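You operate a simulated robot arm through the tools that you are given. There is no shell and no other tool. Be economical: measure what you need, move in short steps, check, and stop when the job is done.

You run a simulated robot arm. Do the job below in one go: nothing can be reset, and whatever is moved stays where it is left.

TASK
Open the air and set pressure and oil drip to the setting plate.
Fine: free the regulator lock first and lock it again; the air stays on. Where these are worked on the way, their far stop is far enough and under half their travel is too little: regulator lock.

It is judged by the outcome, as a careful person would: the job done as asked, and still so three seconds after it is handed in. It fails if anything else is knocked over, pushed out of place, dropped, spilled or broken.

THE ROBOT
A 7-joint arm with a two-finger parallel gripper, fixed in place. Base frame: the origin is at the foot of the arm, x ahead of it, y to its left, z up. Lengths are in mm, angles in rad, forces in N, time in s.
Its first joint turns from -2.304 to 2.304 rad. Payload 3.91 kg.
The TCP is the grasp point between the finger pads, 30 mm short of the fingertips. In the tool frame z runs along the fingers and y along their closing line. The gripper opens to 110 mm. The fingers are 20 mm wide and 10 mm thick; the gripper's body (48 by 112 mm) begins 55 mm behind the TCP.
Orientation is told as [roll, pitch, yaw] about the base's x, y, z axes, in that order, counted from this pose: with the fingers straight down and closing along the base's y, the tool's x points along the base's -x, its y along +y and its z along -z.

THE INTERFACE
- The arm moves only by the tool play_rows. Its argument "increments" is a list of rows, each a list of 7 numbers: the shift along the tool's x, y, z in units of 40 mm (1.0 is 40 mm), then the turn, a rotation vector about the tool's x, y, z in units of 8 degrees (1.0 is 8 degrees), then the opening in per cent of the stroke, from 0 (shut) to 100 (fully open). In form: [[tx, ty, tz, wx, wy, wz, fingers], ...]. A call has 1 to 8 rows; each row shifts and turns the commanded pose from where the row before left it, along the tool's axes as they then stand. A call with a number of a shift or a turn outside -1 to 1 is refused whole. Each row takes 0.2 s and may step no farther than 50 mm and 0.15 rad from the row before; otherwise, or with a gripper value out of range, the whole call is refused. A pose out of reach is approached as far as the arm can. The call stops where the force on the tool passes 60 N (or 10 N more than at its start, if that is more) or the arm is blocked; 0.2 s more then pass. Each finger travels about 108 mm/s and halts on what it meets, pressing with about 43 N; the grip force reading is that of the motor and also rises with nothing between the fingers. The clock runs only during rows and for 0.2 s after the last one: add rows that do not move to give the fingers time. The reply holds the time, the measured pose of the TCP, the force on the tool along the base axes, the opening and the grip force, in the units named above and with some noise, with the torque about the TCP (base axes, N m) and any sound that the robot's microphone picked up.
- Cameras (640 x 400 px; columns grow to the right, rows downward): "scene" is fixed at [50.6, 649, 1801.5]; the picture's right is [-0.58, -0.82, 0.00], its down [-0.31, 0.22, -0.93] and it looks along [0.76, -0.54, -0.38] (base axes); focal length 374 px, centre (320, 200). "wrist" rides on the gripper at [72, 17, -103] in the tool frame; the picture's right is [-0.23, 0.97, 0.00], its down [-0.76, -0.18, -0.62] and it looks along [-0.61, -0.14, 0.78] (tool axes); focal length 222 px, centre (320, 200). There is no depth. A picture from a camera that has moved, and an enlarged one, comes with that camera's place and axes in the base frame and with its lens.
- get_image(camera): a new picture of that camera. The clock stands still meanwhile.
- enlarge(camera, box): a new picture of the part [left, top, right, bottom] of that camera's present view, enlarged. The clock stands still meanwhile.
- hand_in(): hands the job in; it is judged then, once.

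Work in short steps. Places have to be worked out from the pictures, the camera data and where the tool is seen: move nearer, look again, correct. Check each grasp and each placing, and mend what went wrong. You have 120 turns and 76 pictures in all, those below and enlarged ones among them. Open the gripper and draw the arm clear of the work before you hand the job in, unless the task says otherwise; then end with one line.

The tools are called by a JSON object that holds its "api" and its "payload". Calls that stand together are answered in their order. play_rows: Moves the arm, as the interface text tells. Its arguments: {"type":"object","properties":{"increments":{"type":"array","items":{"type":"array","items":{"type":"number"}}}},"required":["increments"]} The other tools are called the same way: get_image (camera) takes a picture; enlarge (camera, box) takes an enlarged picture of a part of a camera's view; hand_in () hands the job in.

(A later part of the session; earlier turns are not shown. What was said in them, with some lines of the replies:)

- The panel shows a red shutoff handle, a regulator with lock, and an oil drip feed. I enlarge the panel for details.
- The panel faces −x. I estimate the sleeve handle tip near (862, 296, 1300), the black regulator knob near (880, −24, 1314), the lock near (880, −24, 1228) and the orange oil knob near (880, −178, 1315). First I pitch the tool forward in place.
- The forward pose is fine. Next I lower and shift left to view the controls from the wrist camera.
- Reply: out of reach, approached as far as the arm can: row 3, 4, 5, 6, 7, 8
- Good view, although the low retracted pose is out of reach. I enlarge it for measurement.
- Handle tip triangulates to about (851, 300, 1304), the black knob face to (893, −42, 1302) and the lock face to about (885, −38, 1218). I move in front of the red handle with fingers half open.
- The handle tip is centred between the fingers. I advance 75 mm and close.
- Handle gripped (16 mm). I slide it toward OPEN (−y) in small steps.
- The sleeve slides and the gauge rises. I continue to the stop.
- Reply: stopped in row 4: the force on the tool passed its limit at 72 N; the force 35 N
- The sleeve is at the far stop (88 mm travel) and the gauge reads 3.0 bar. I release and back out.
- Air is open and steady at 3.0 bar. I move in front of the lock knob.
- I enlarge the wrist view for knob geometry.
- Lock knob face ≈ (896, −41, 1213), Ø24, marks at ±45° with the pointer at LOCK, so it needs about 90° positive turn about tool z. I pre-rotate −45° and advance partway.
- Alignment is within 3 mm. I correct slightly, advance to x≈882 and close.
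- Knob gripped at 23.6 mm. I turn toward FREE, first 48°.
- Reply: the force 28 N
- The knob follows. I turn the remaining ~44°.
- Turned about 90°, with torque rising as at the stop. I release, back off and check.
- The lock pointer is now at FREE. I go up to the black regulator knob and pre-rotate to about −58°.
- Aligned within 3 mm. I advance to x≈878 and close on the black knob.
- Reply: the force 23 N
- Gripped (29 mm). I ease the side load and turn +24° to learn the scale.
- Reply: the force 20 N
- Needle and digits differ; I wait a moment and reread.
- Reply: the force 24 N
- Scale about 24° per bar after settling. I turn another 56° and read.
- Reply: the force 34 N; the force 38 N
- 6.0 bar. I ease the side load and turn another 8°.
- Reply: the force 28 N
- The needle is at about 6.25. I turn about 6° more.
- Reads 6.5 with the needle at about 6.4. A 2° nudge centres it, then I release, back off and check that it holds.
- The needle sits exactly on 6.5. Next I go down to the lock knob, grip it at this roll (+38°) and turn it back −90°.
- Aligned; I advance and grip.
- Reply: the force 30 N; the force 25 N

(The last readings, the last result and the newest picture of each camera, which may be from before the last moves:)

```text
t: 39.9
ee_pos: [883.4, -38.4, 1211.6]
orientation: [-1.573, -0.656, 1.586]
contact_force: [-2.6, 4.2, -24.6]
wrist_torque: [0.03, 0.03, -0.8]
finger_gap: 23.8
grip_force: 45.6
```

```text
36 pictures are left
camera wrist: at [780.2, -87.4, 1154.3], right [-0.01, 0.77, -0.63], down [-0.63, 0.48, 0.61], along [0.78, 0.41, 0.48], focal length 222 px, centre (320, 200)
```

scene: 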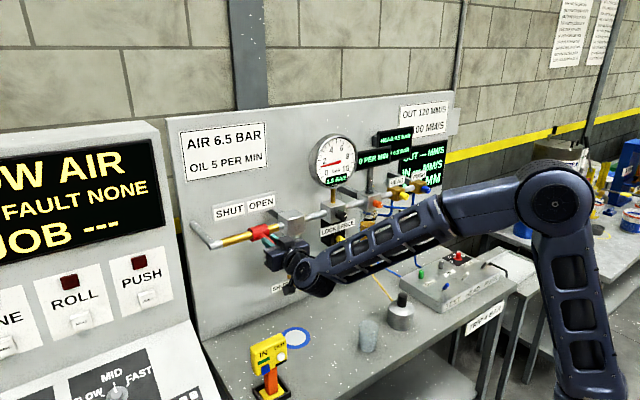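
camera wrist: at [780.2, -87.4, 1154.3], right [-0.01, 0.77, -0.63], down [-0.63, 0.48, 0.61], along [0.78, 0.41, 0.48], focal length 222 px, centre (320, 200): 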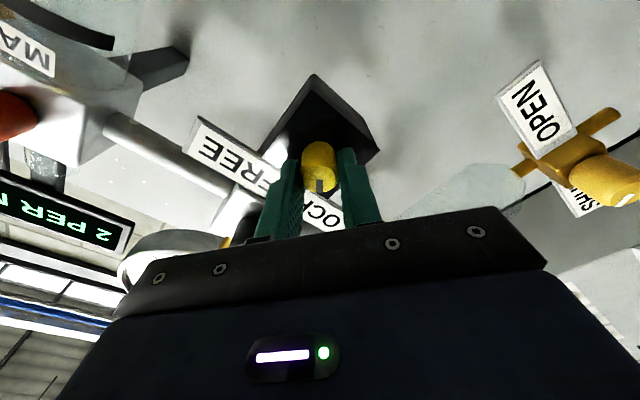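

Turned 90° back. I add a small push to reach the stop, then release, back off and check.

{"api": "play_rows", "payload": {"increments": [[0, 0, 0, 0, 0, -0.5, 0], [0, 0, 0, 0, 0, 0, 0], [0, 0, 0, 0, 0, 0, 45], [0, 0, 0, 0, 0, 0, 45], [0, 0, -0.9, 0, 0, 0, 45], [0, 0, -0.9, 0, 0, 0, 45], [0, 0, 0, 0, 0, 0, 45]]}}

{"api": "enlarge", "payload": {"camera": "wrist", "box": [240, 50, 400, 150]}}

{"api": "enlarge", "payload": {"camera": "scene", "box": [270, 130, 430, 250]}}

```text
t: 41.5
ee_pos: [812.8, -42.5, 1210.8]
orientation: [-1.568, -0.587, 1.586]
contact_force: [0.1, -0.5, 0.4]
wrist_torque: [0.01, -0.02, 0.01]
finger_gap: 49.3
grip_force: 0.1
```

```text
4.00 times, centred on (320, 100) of wrist
camera zoom: at [708.9, -94.1, 1157.9], right [-0.01, 0.73, -0.68], down [-0.63, 0.53, 0.57], along [0.78, 0.44, 0.46], focal length 888 px, centre (320, 600)
```

zoom: 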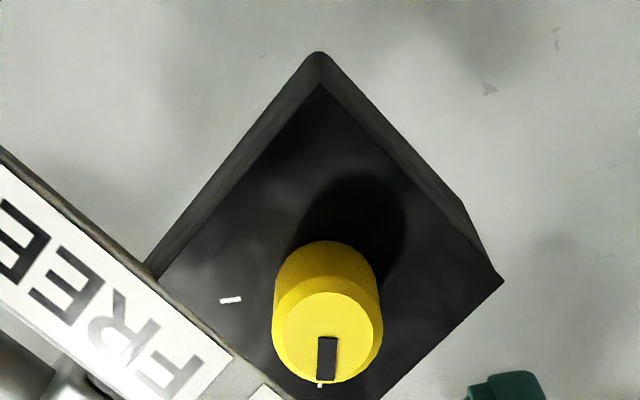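

```text
3.33 times, centred on (350, 190) of scene
camera zoom: at [50.6, 649.0, 1801.5], right [-0.58, -0.82, 0.0], down [-0.31, 0.22, -0.93], along [0.76, -0.54, -0.38], focal length 1246 px, centre (220, 233)
```

zoom: 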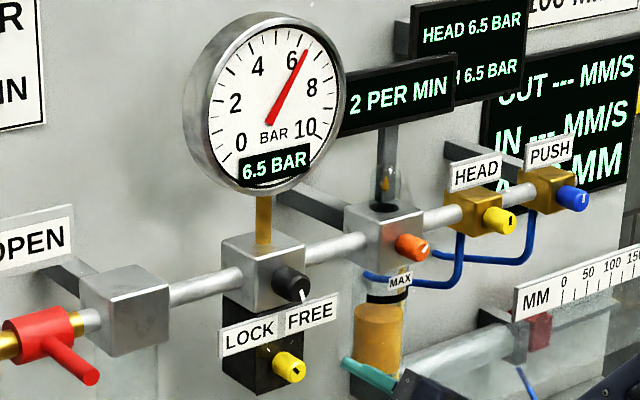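

Lock pointer is on LOCK and 6.5 bar holds. I go to the orange oil knob, estimated at (895, −201, 1304).

{"api": "play_rows", "payload": {"increments": [[0, 0, 0, 0, 0, 1, 45], [0, 0, 0, 0, 0, 1, 45], [0, 0, 0, 0, 0, 1, 45], [0, 0, 0, 0, 0, 1, 45], [0, 0, 0, 0, 0, 1, 45], [0, 0, 0, 0, 0, 1, 45], [0, 0, 0, 0, 0, 1, 45]]}}

{"api": "play_rows", "payload": {"increments": [[-0.46, -0.79, 0, 0, 0, 0, 45], [-0.46, -0.79, 0, 0, 0, 0, 45], [-0.46, -0.79, 0, 0, 0, 0, 45], [-0.46, -0.79, 0, 0, 0, 0, 45], [-0.46, -0.79, 0, 0, 0, 0, 45], [0, 0, 0, 0, 0, 0, 45]]}}

{"api": "get_image", "payload": {"camera": "wrist"}}

{"api": "enlarge", "payload": {"camera": "scene", "box": [310, 130, 470, 230]}}

```text
t: 43.1
ee_pos: [812.8, -42.2, 1210.1]
orientation: [-1.732, -1.568, 1.747]
contact_force: [0.9, 0.1, 1.2]
wrist_torque: [-0.01, 0.0, 0.02]
finger_gap: 49.4
grip_force: 0.0
```

```text
t: 44.5
ee_pos: [813.6, -197.3, 1304.2]
orientation: [-1.645, -1.566, 1.659]
contact_force: [-0.2, -0.3, 0.1]
wrist_torque: [0.0, 0.02, -0.04]
finger_gap: 49.8
grip_force: 0.1
```

```text
33 pictures are left
camera wrist: at [709.7, -183.2, 1232.9], right [-0.01, 0.97, 0.22], down [-0.62, -0.18, 0.76], along [0.78, -0.13, 0.61], focal length 222 px, centre (320, 200)
```

wrist: 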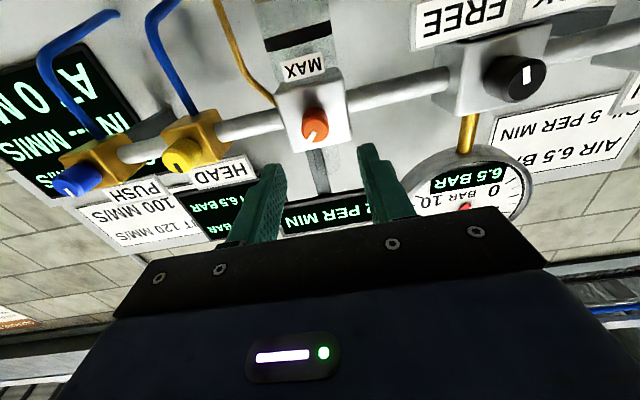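

```text
4.00 times, centred on (390, 180) of scene
camera zoom: at [50.6, 649.0, 1801.5], right [-0.58, -0.82, 0.0], down [-0.31, 0.22, -0.93], along [0.76, -0.54, -0.38], focal length 1495 px, centre (40, 280)
```

zoom: 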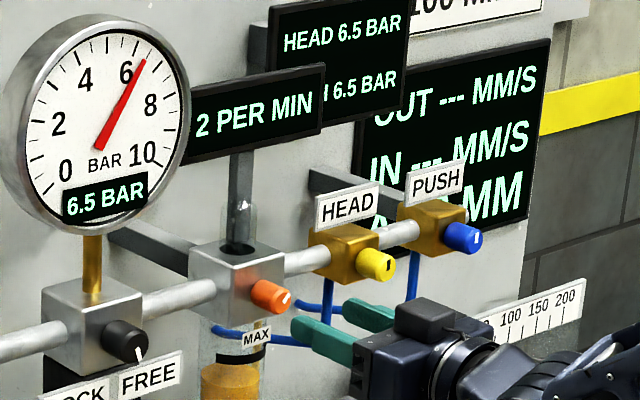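

Knob face at about (895, −202, 1301). I align, advance and grip.

{"api": "play_rows", "payload": {"increments": [[0.07, -0.1, 0.82, 0, 0, 0, 45], [0, 0, 0.83, 0, 0, 0, 45], [0, 0, 0, 0, 0, 0, 45], [0, 0, 0, 0, 0, 0, 0], [0, 0, 0, 0, 0, 0, 0], [0, 0, 0, 0, 0, 0, 0]]}}

{"api": "get_image", "payload": {"camera": "wrist"}}

```text
t: 45.9
ee_pos: [880.4, -199.5, 1300.4]
orientation: [-1.587, -1.564, 1.6]
contact_force: [7.3, 4.2, 0.0]
wrist_torque: [-0.03, 0.23, -0.8]
finger_gap: 23.5
grip_force: 45.1
```

```text
31 pictures are left
camera wrist: at [775.9, -185.4, 1228.4], right [-0.01, 0.97, 0.22], down [-0.62, -0.18, 0.76], along [0.78, -0.13, 0.61], focal length 222 px, centre (320, 200)
```

wrist: 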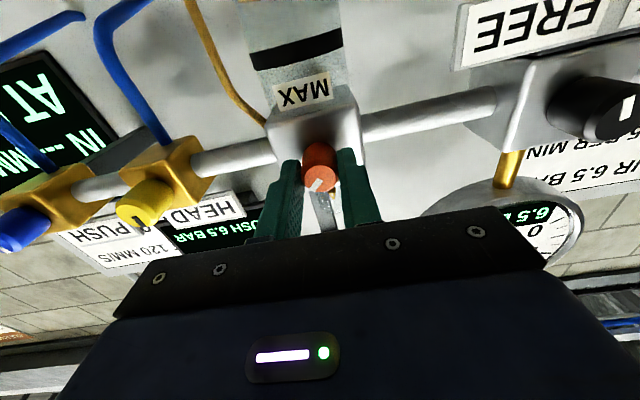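

Gripped. I turn +16° and read the drip display.

{"api": "play_rows", "payload": {"increments": [[0, 0, 0, 0, 0, 1, 0], [0, 0, 0, 0, 0, 1, 0], [0, 0, 0, 0, 0, 0, 0], [0, 0, 0, 0, 0, 0, 0], [0, 0, 0, 0, 0, 0, 0], [0, 0, 0, 0, 0, 0, 0], [0, 0, 0, 0, 0, 0, 0]]}}

{"api": "enlarge", "payload": {"camera": "scene", "box": [310, 130, 470, 230]}}

```text
t: 47.5
ee_pos: [880.2, -200.2, 1299.8]
orientation: [1.57, -1.297, -1.554]
contact_force: [1.0, 10.7, -2.1]
wrist_torque: [-0.01, 0.39, -0.64]
finger_gap: 23.8
grip_force: 45.3
```

```text
4.00 times, centred on (390, 180) of scene
camera zoom: at [50.6, 649.0, 1801.5], right [-0.58, -0.82, 0.0], down [-0.31, 0.22, -0.93], along [0.76, -0.54, -0.38], focal length 1495 px, centre (40, 280)
```

zoom: 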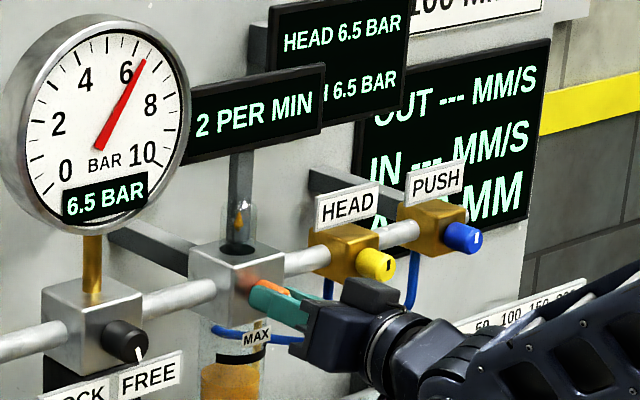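

Still 2. I turn another +24° and wait a little.

{"api": "play_rows", "payload": {"increments": [[0, 0, 0, 0, 0, 1, 0], [0, 0, 0, 0, 0, 1, 0], [0, 0, 0, 0, 0, 1, 0], [0, 0, 0, 0, 0, 0, 0], [0, 0, 0, 0, 0, 0, 0], [0, 0, 0, 0, 0, 0, 0], [0, 0, 0, 0, 0, 0, 0], [0, 0, 0, 0, 0, 0, 0]]}}

{"api": "enlarge", "payload": {"camera": "scene", "box": [310, 130, 470, 230]}}

```text
t: 49.3
ee_pos: [881.0, -201.7, 1299.6]
orientation: [1.57, -0.878, -1.554]
contact_force: [-1.7, 10.0, -11.2]
wrist_torque: [0.03, 0.88, -0.35]
finger_gap: 23.7
grip_force: 45.0
```

```text
4.00 times, centred on (390, 180) of scene
camera zoom: at [50.6, 649.0, 1801.5], right [-0.58, -0.82, 0.0], down [-0.31, 0.22, -0.93], along [0.76, -0.54, -0.38], focal length 1495 px, centre (40, 280)
```

zoom: 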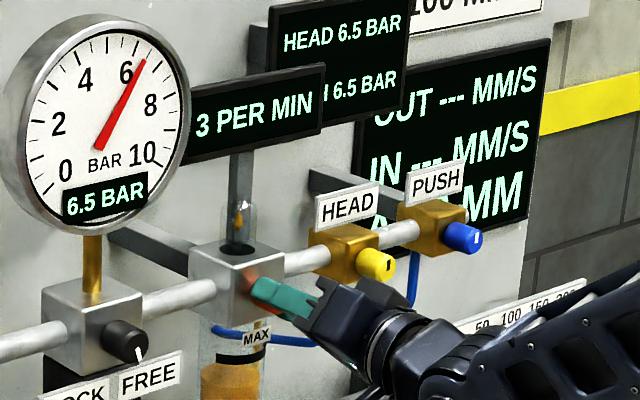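

Clockwise raises it: 3 now. I turn +16° and read again.

{"api": "play_rows", "payload": {"increments": [[0, 0, 0, 0, 0, 1, 0], [0, 0, 0, 0, 0, 1, 0], [0, 0, 0, 0, 0, 0, 0], [0, 0, 0, 0, 0, 0, 0], [0, 0, 0, 0, 0, 0, 0], [0, 0, 0, 0, 0, 0, 0], [0, 0, 0, 0, 0, 0, 0], [0, 0, 0, 0, 0, 0, 0]]}}

{"api": "enlarge", "payload": {"camera": "scene", "box": [310, 130, 470, 230]}}

```text
t: 51.1
ee_pos: [880.7, -199.6, 1300.5]
orientation: [1.568, -0.599, -1.557]
contact_force: [1.4, 8.3, -15.2]
wrist_torque: [0.0, 1.03, -0.12]
finger_gap: 23.7
grip_force: 45.2
```

```text
4.00 times, centred on (390, 180) of scene
camera zoom: at [50.6, 649.0, 1801.5], right [-0.58, -0.82, 0.0], down [-0.31, 0.22, -0.93], along [0.76, -0.54, -0.38], focal length 1495 px, centre (40, 280)
```

zoom: 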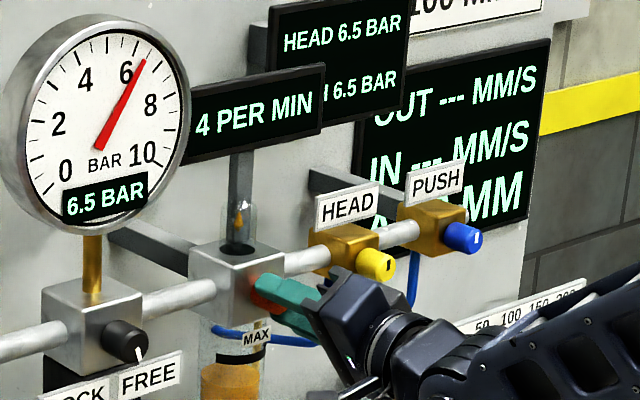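

4 at +56°. Another +8°.

{"api": "play_rows", "payload": {"increments": [[0, 0, 0, 0, 0, 1, 0], [0, 0, 0, 0, 0, 0, 0], [0, 0, 0, 0, 0, 0, 0], [0, 0, 0, 0, 0, 0, 0], [0, 0, 0, 0, 0, 0, 0], [0, 0, 0, 0, 0, 0, 0]]}}

{"api": "enlarge", "payload": {"camera": "scene", "box": [340, 140, 404, 180]}}

```text
t: 52.5
ee_pos: [880.8, -200.1, 1300.2]
orientation: [1.571, -0.459, -1.557]
contact_force: [-3.1, 9.9, -17.5]
wrist_torque: [-0.02, 1.06, 0.02]
finger_gap: 23.7
grip_force: 45.2
```

```text
10.00 times, centred on (372, 160) of scene
camera zoom: at [50.6, 649.0, 1801.5], right [-0.58, -0.82, 0.0], down [-0.31, 0.22, -0.93], along [0.76, -0.54, -0.38], focal length 3736 px, centre (-200, 600)
```

zoom: 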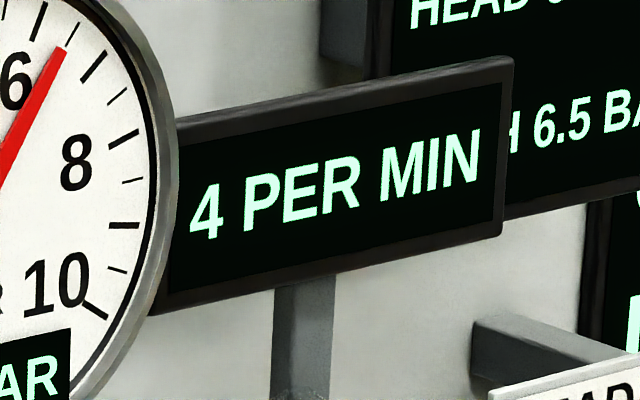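

Still 4; another +8°.

{"api": "play_rows", "payload": {"increments": [[0, 0, 0, 0, 0, 1, 0], [0, 0, 0, 0, 0, 0, 0], [0, 0, 0, 0, 0, 0, 0], [0, 0, 0, 0, 0, 0, 0], [0, 0, 0, 0, 0, 0, 0], [0, 0, 0, 0, 0, 0, 0]]}}

{"api": "enlarge", "payload": {"camera": "scene", "box": [340, 140, 404, 180]}}

```text
t: 53.9
ee_pos: [880.5, -201.3, 1301.0]
orientation: [1.569, -0.32, -1.558]
contact_force: [-2.9, 7.0, -19.5]
wrist_torque: [-0.01, 1.09, 0.1]
finger_gap: 23.8
grip_force: 45.0
```

```text
10.00 times, centred on (372, 160) of scene
camera zoom: at [50.6, 649.0, 1801.5], right [-0.58, -0.82, 0.0], down [-0.31, 0.22, -0.93], along [0.76, -0.54, -0.38], focal length 3736 px, centre (-200, 600)
```

zoom: 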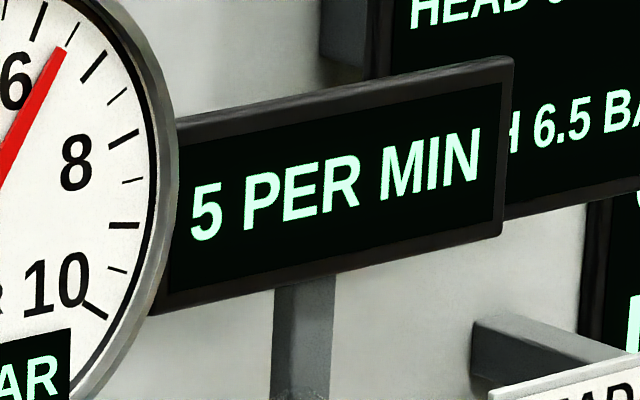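

5 at +72° (change occurred between 64° and 72°). About 20° per step, so +7° more should centre it.

{"api": "play_rows", "payload": {"increments": [[0, 0, 0, 0, 0, 0.85, 0], [0, 0, 0, 0, 0, 0, 0], [0, 0, 0, 0, 0, 0, 0], [0, 0, 0, 0, 0, 0, 0], [0, 0, 0, 0, 0, 0, 0], [0, 0, 0, 0, 0, 0, 0], [0, 0, 0, 0, 0, 0, 0], [0, 0, 0, 0, 0, 0, 0]]}}

{"api": "enlarge", "payload": {"camera": "scene", "box": [340, 140, 404, 180]}}

```text
t: 55.7
ee_pos: [880.5, -200.7, 1299.1]
orientation: [1.57, -0.199, -1.556]
contact_force: [-10.9, 4.7, -20.4]
wrist_torque: [0.01, 0.97, -0.06]
finger_gap: 23.6
grip_force: 45.4
```

```text
10.00 times, centred on (372, 160) of scene
camera zoom: at [50.6, 649.0, 1801.5], right [-0.58, -0.82, 0.0], down [-0.31, 0.22, -0.93], along [0.76, -0.54, -0.38], focal length 3736 px, centre (-200, 600)
```

zoom: 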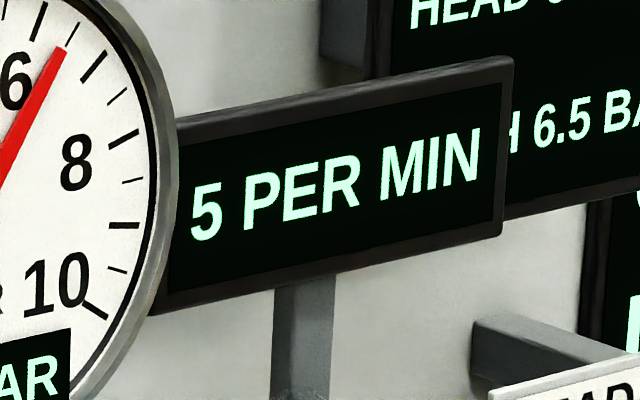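

Steady at 5. I release, withdraw well clear, and wait.

{"api": "play_rows", "payload": {"increments": [[0, 0, 0, 0, 0, 0, 45], [0, 0, 0, 0, 0, 0, 45], [0, 0, -0.9, 0, 0, 0, 45], [0, 0, -1, 0, 0, 0, 45], [0, 0, -1, 0, 0, -1, 45], [0, 0, -1, 0, 0, -1, 45], [0, 0, -0.5, 0, 0, -1, 45], [0, 0, 0, 0, 0, -1, 45]]}}

{"api": "play_rows", "payload": {"increments": [[0, 0, 0, 0, 0, -1, 100], [0, 0, 0, 0, 0, -1, 100], [0, 0, 0, 0, 0, -1, 100], [0, 0, 0, 0, 0, -1, 100], [0, 0, 0, 0, 0, -1, 100], [0, 0, 0, 0, 0, 0, 100], [0, 0, 0, 0, 0, 0, 100], [0, 0, 0, 0, 0, 0, 100]]}}

{"api": "get_image", "payload": {"camera": "scene"}}

{"api": "enlarge", "payload": {"camera": "scene", "box": [200, 120, 440, 270]}}

```text
t: 57.5
ee_pos: [703.7, -204.1, 1301.0]
orientation: [1.57, -0.761, -1.558]
contact_force: [-0.4, 1.0, 0.3]
wrist_torque: [-0.01, 0.02, -0.01]
finger_gap: 49.6
grip_force: 0.1
```

```text
t: 59.3
ee_pos: [704.3, -203.0, 1300.5]
orientation: [1.572, -1.457, -1.559]
contact_force: [0.5, 0.4, -1.1]
wrist_torque: [-0.01, -0.02, -0.03]
finger_gap: 109.7
grip_force: 0.0
```

```text
24 pictures are left
```

scene: 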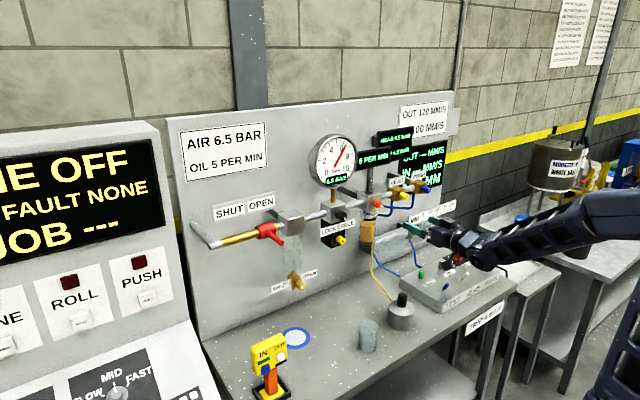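

```text
2.67 times, centred on (320, 195) of scene
camera zoom: at [50.6, 649.0, 1801.5], right [-0.58, -0.82, 0.0], down [-0.31, 0.22, -0.93], along [0.76, -0.54, -0.38], focal length 996 px, centre (320, 213)
```

zoom: 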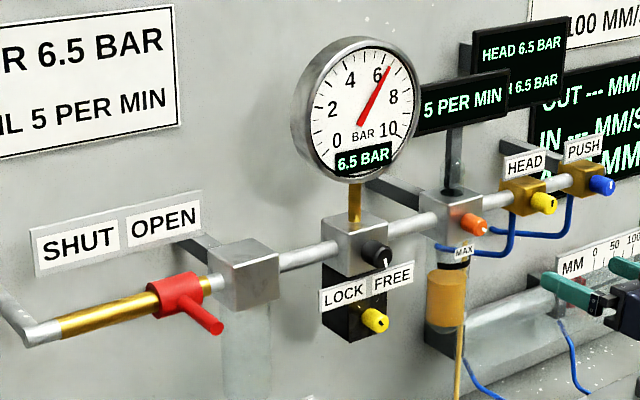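

All readings hold: 6.5 bar, 5 per min, lock on LOCK, valve open, arm clear. Handing in.

{"api": "hand_in", "payload": {}}

```text
The job is handed in.
```

The air is open and still on, pressure reads 6.5 bar, oil drip reads 5 per min, the regulator lock is back on LOCK, and the arm is clear with the job handed in.
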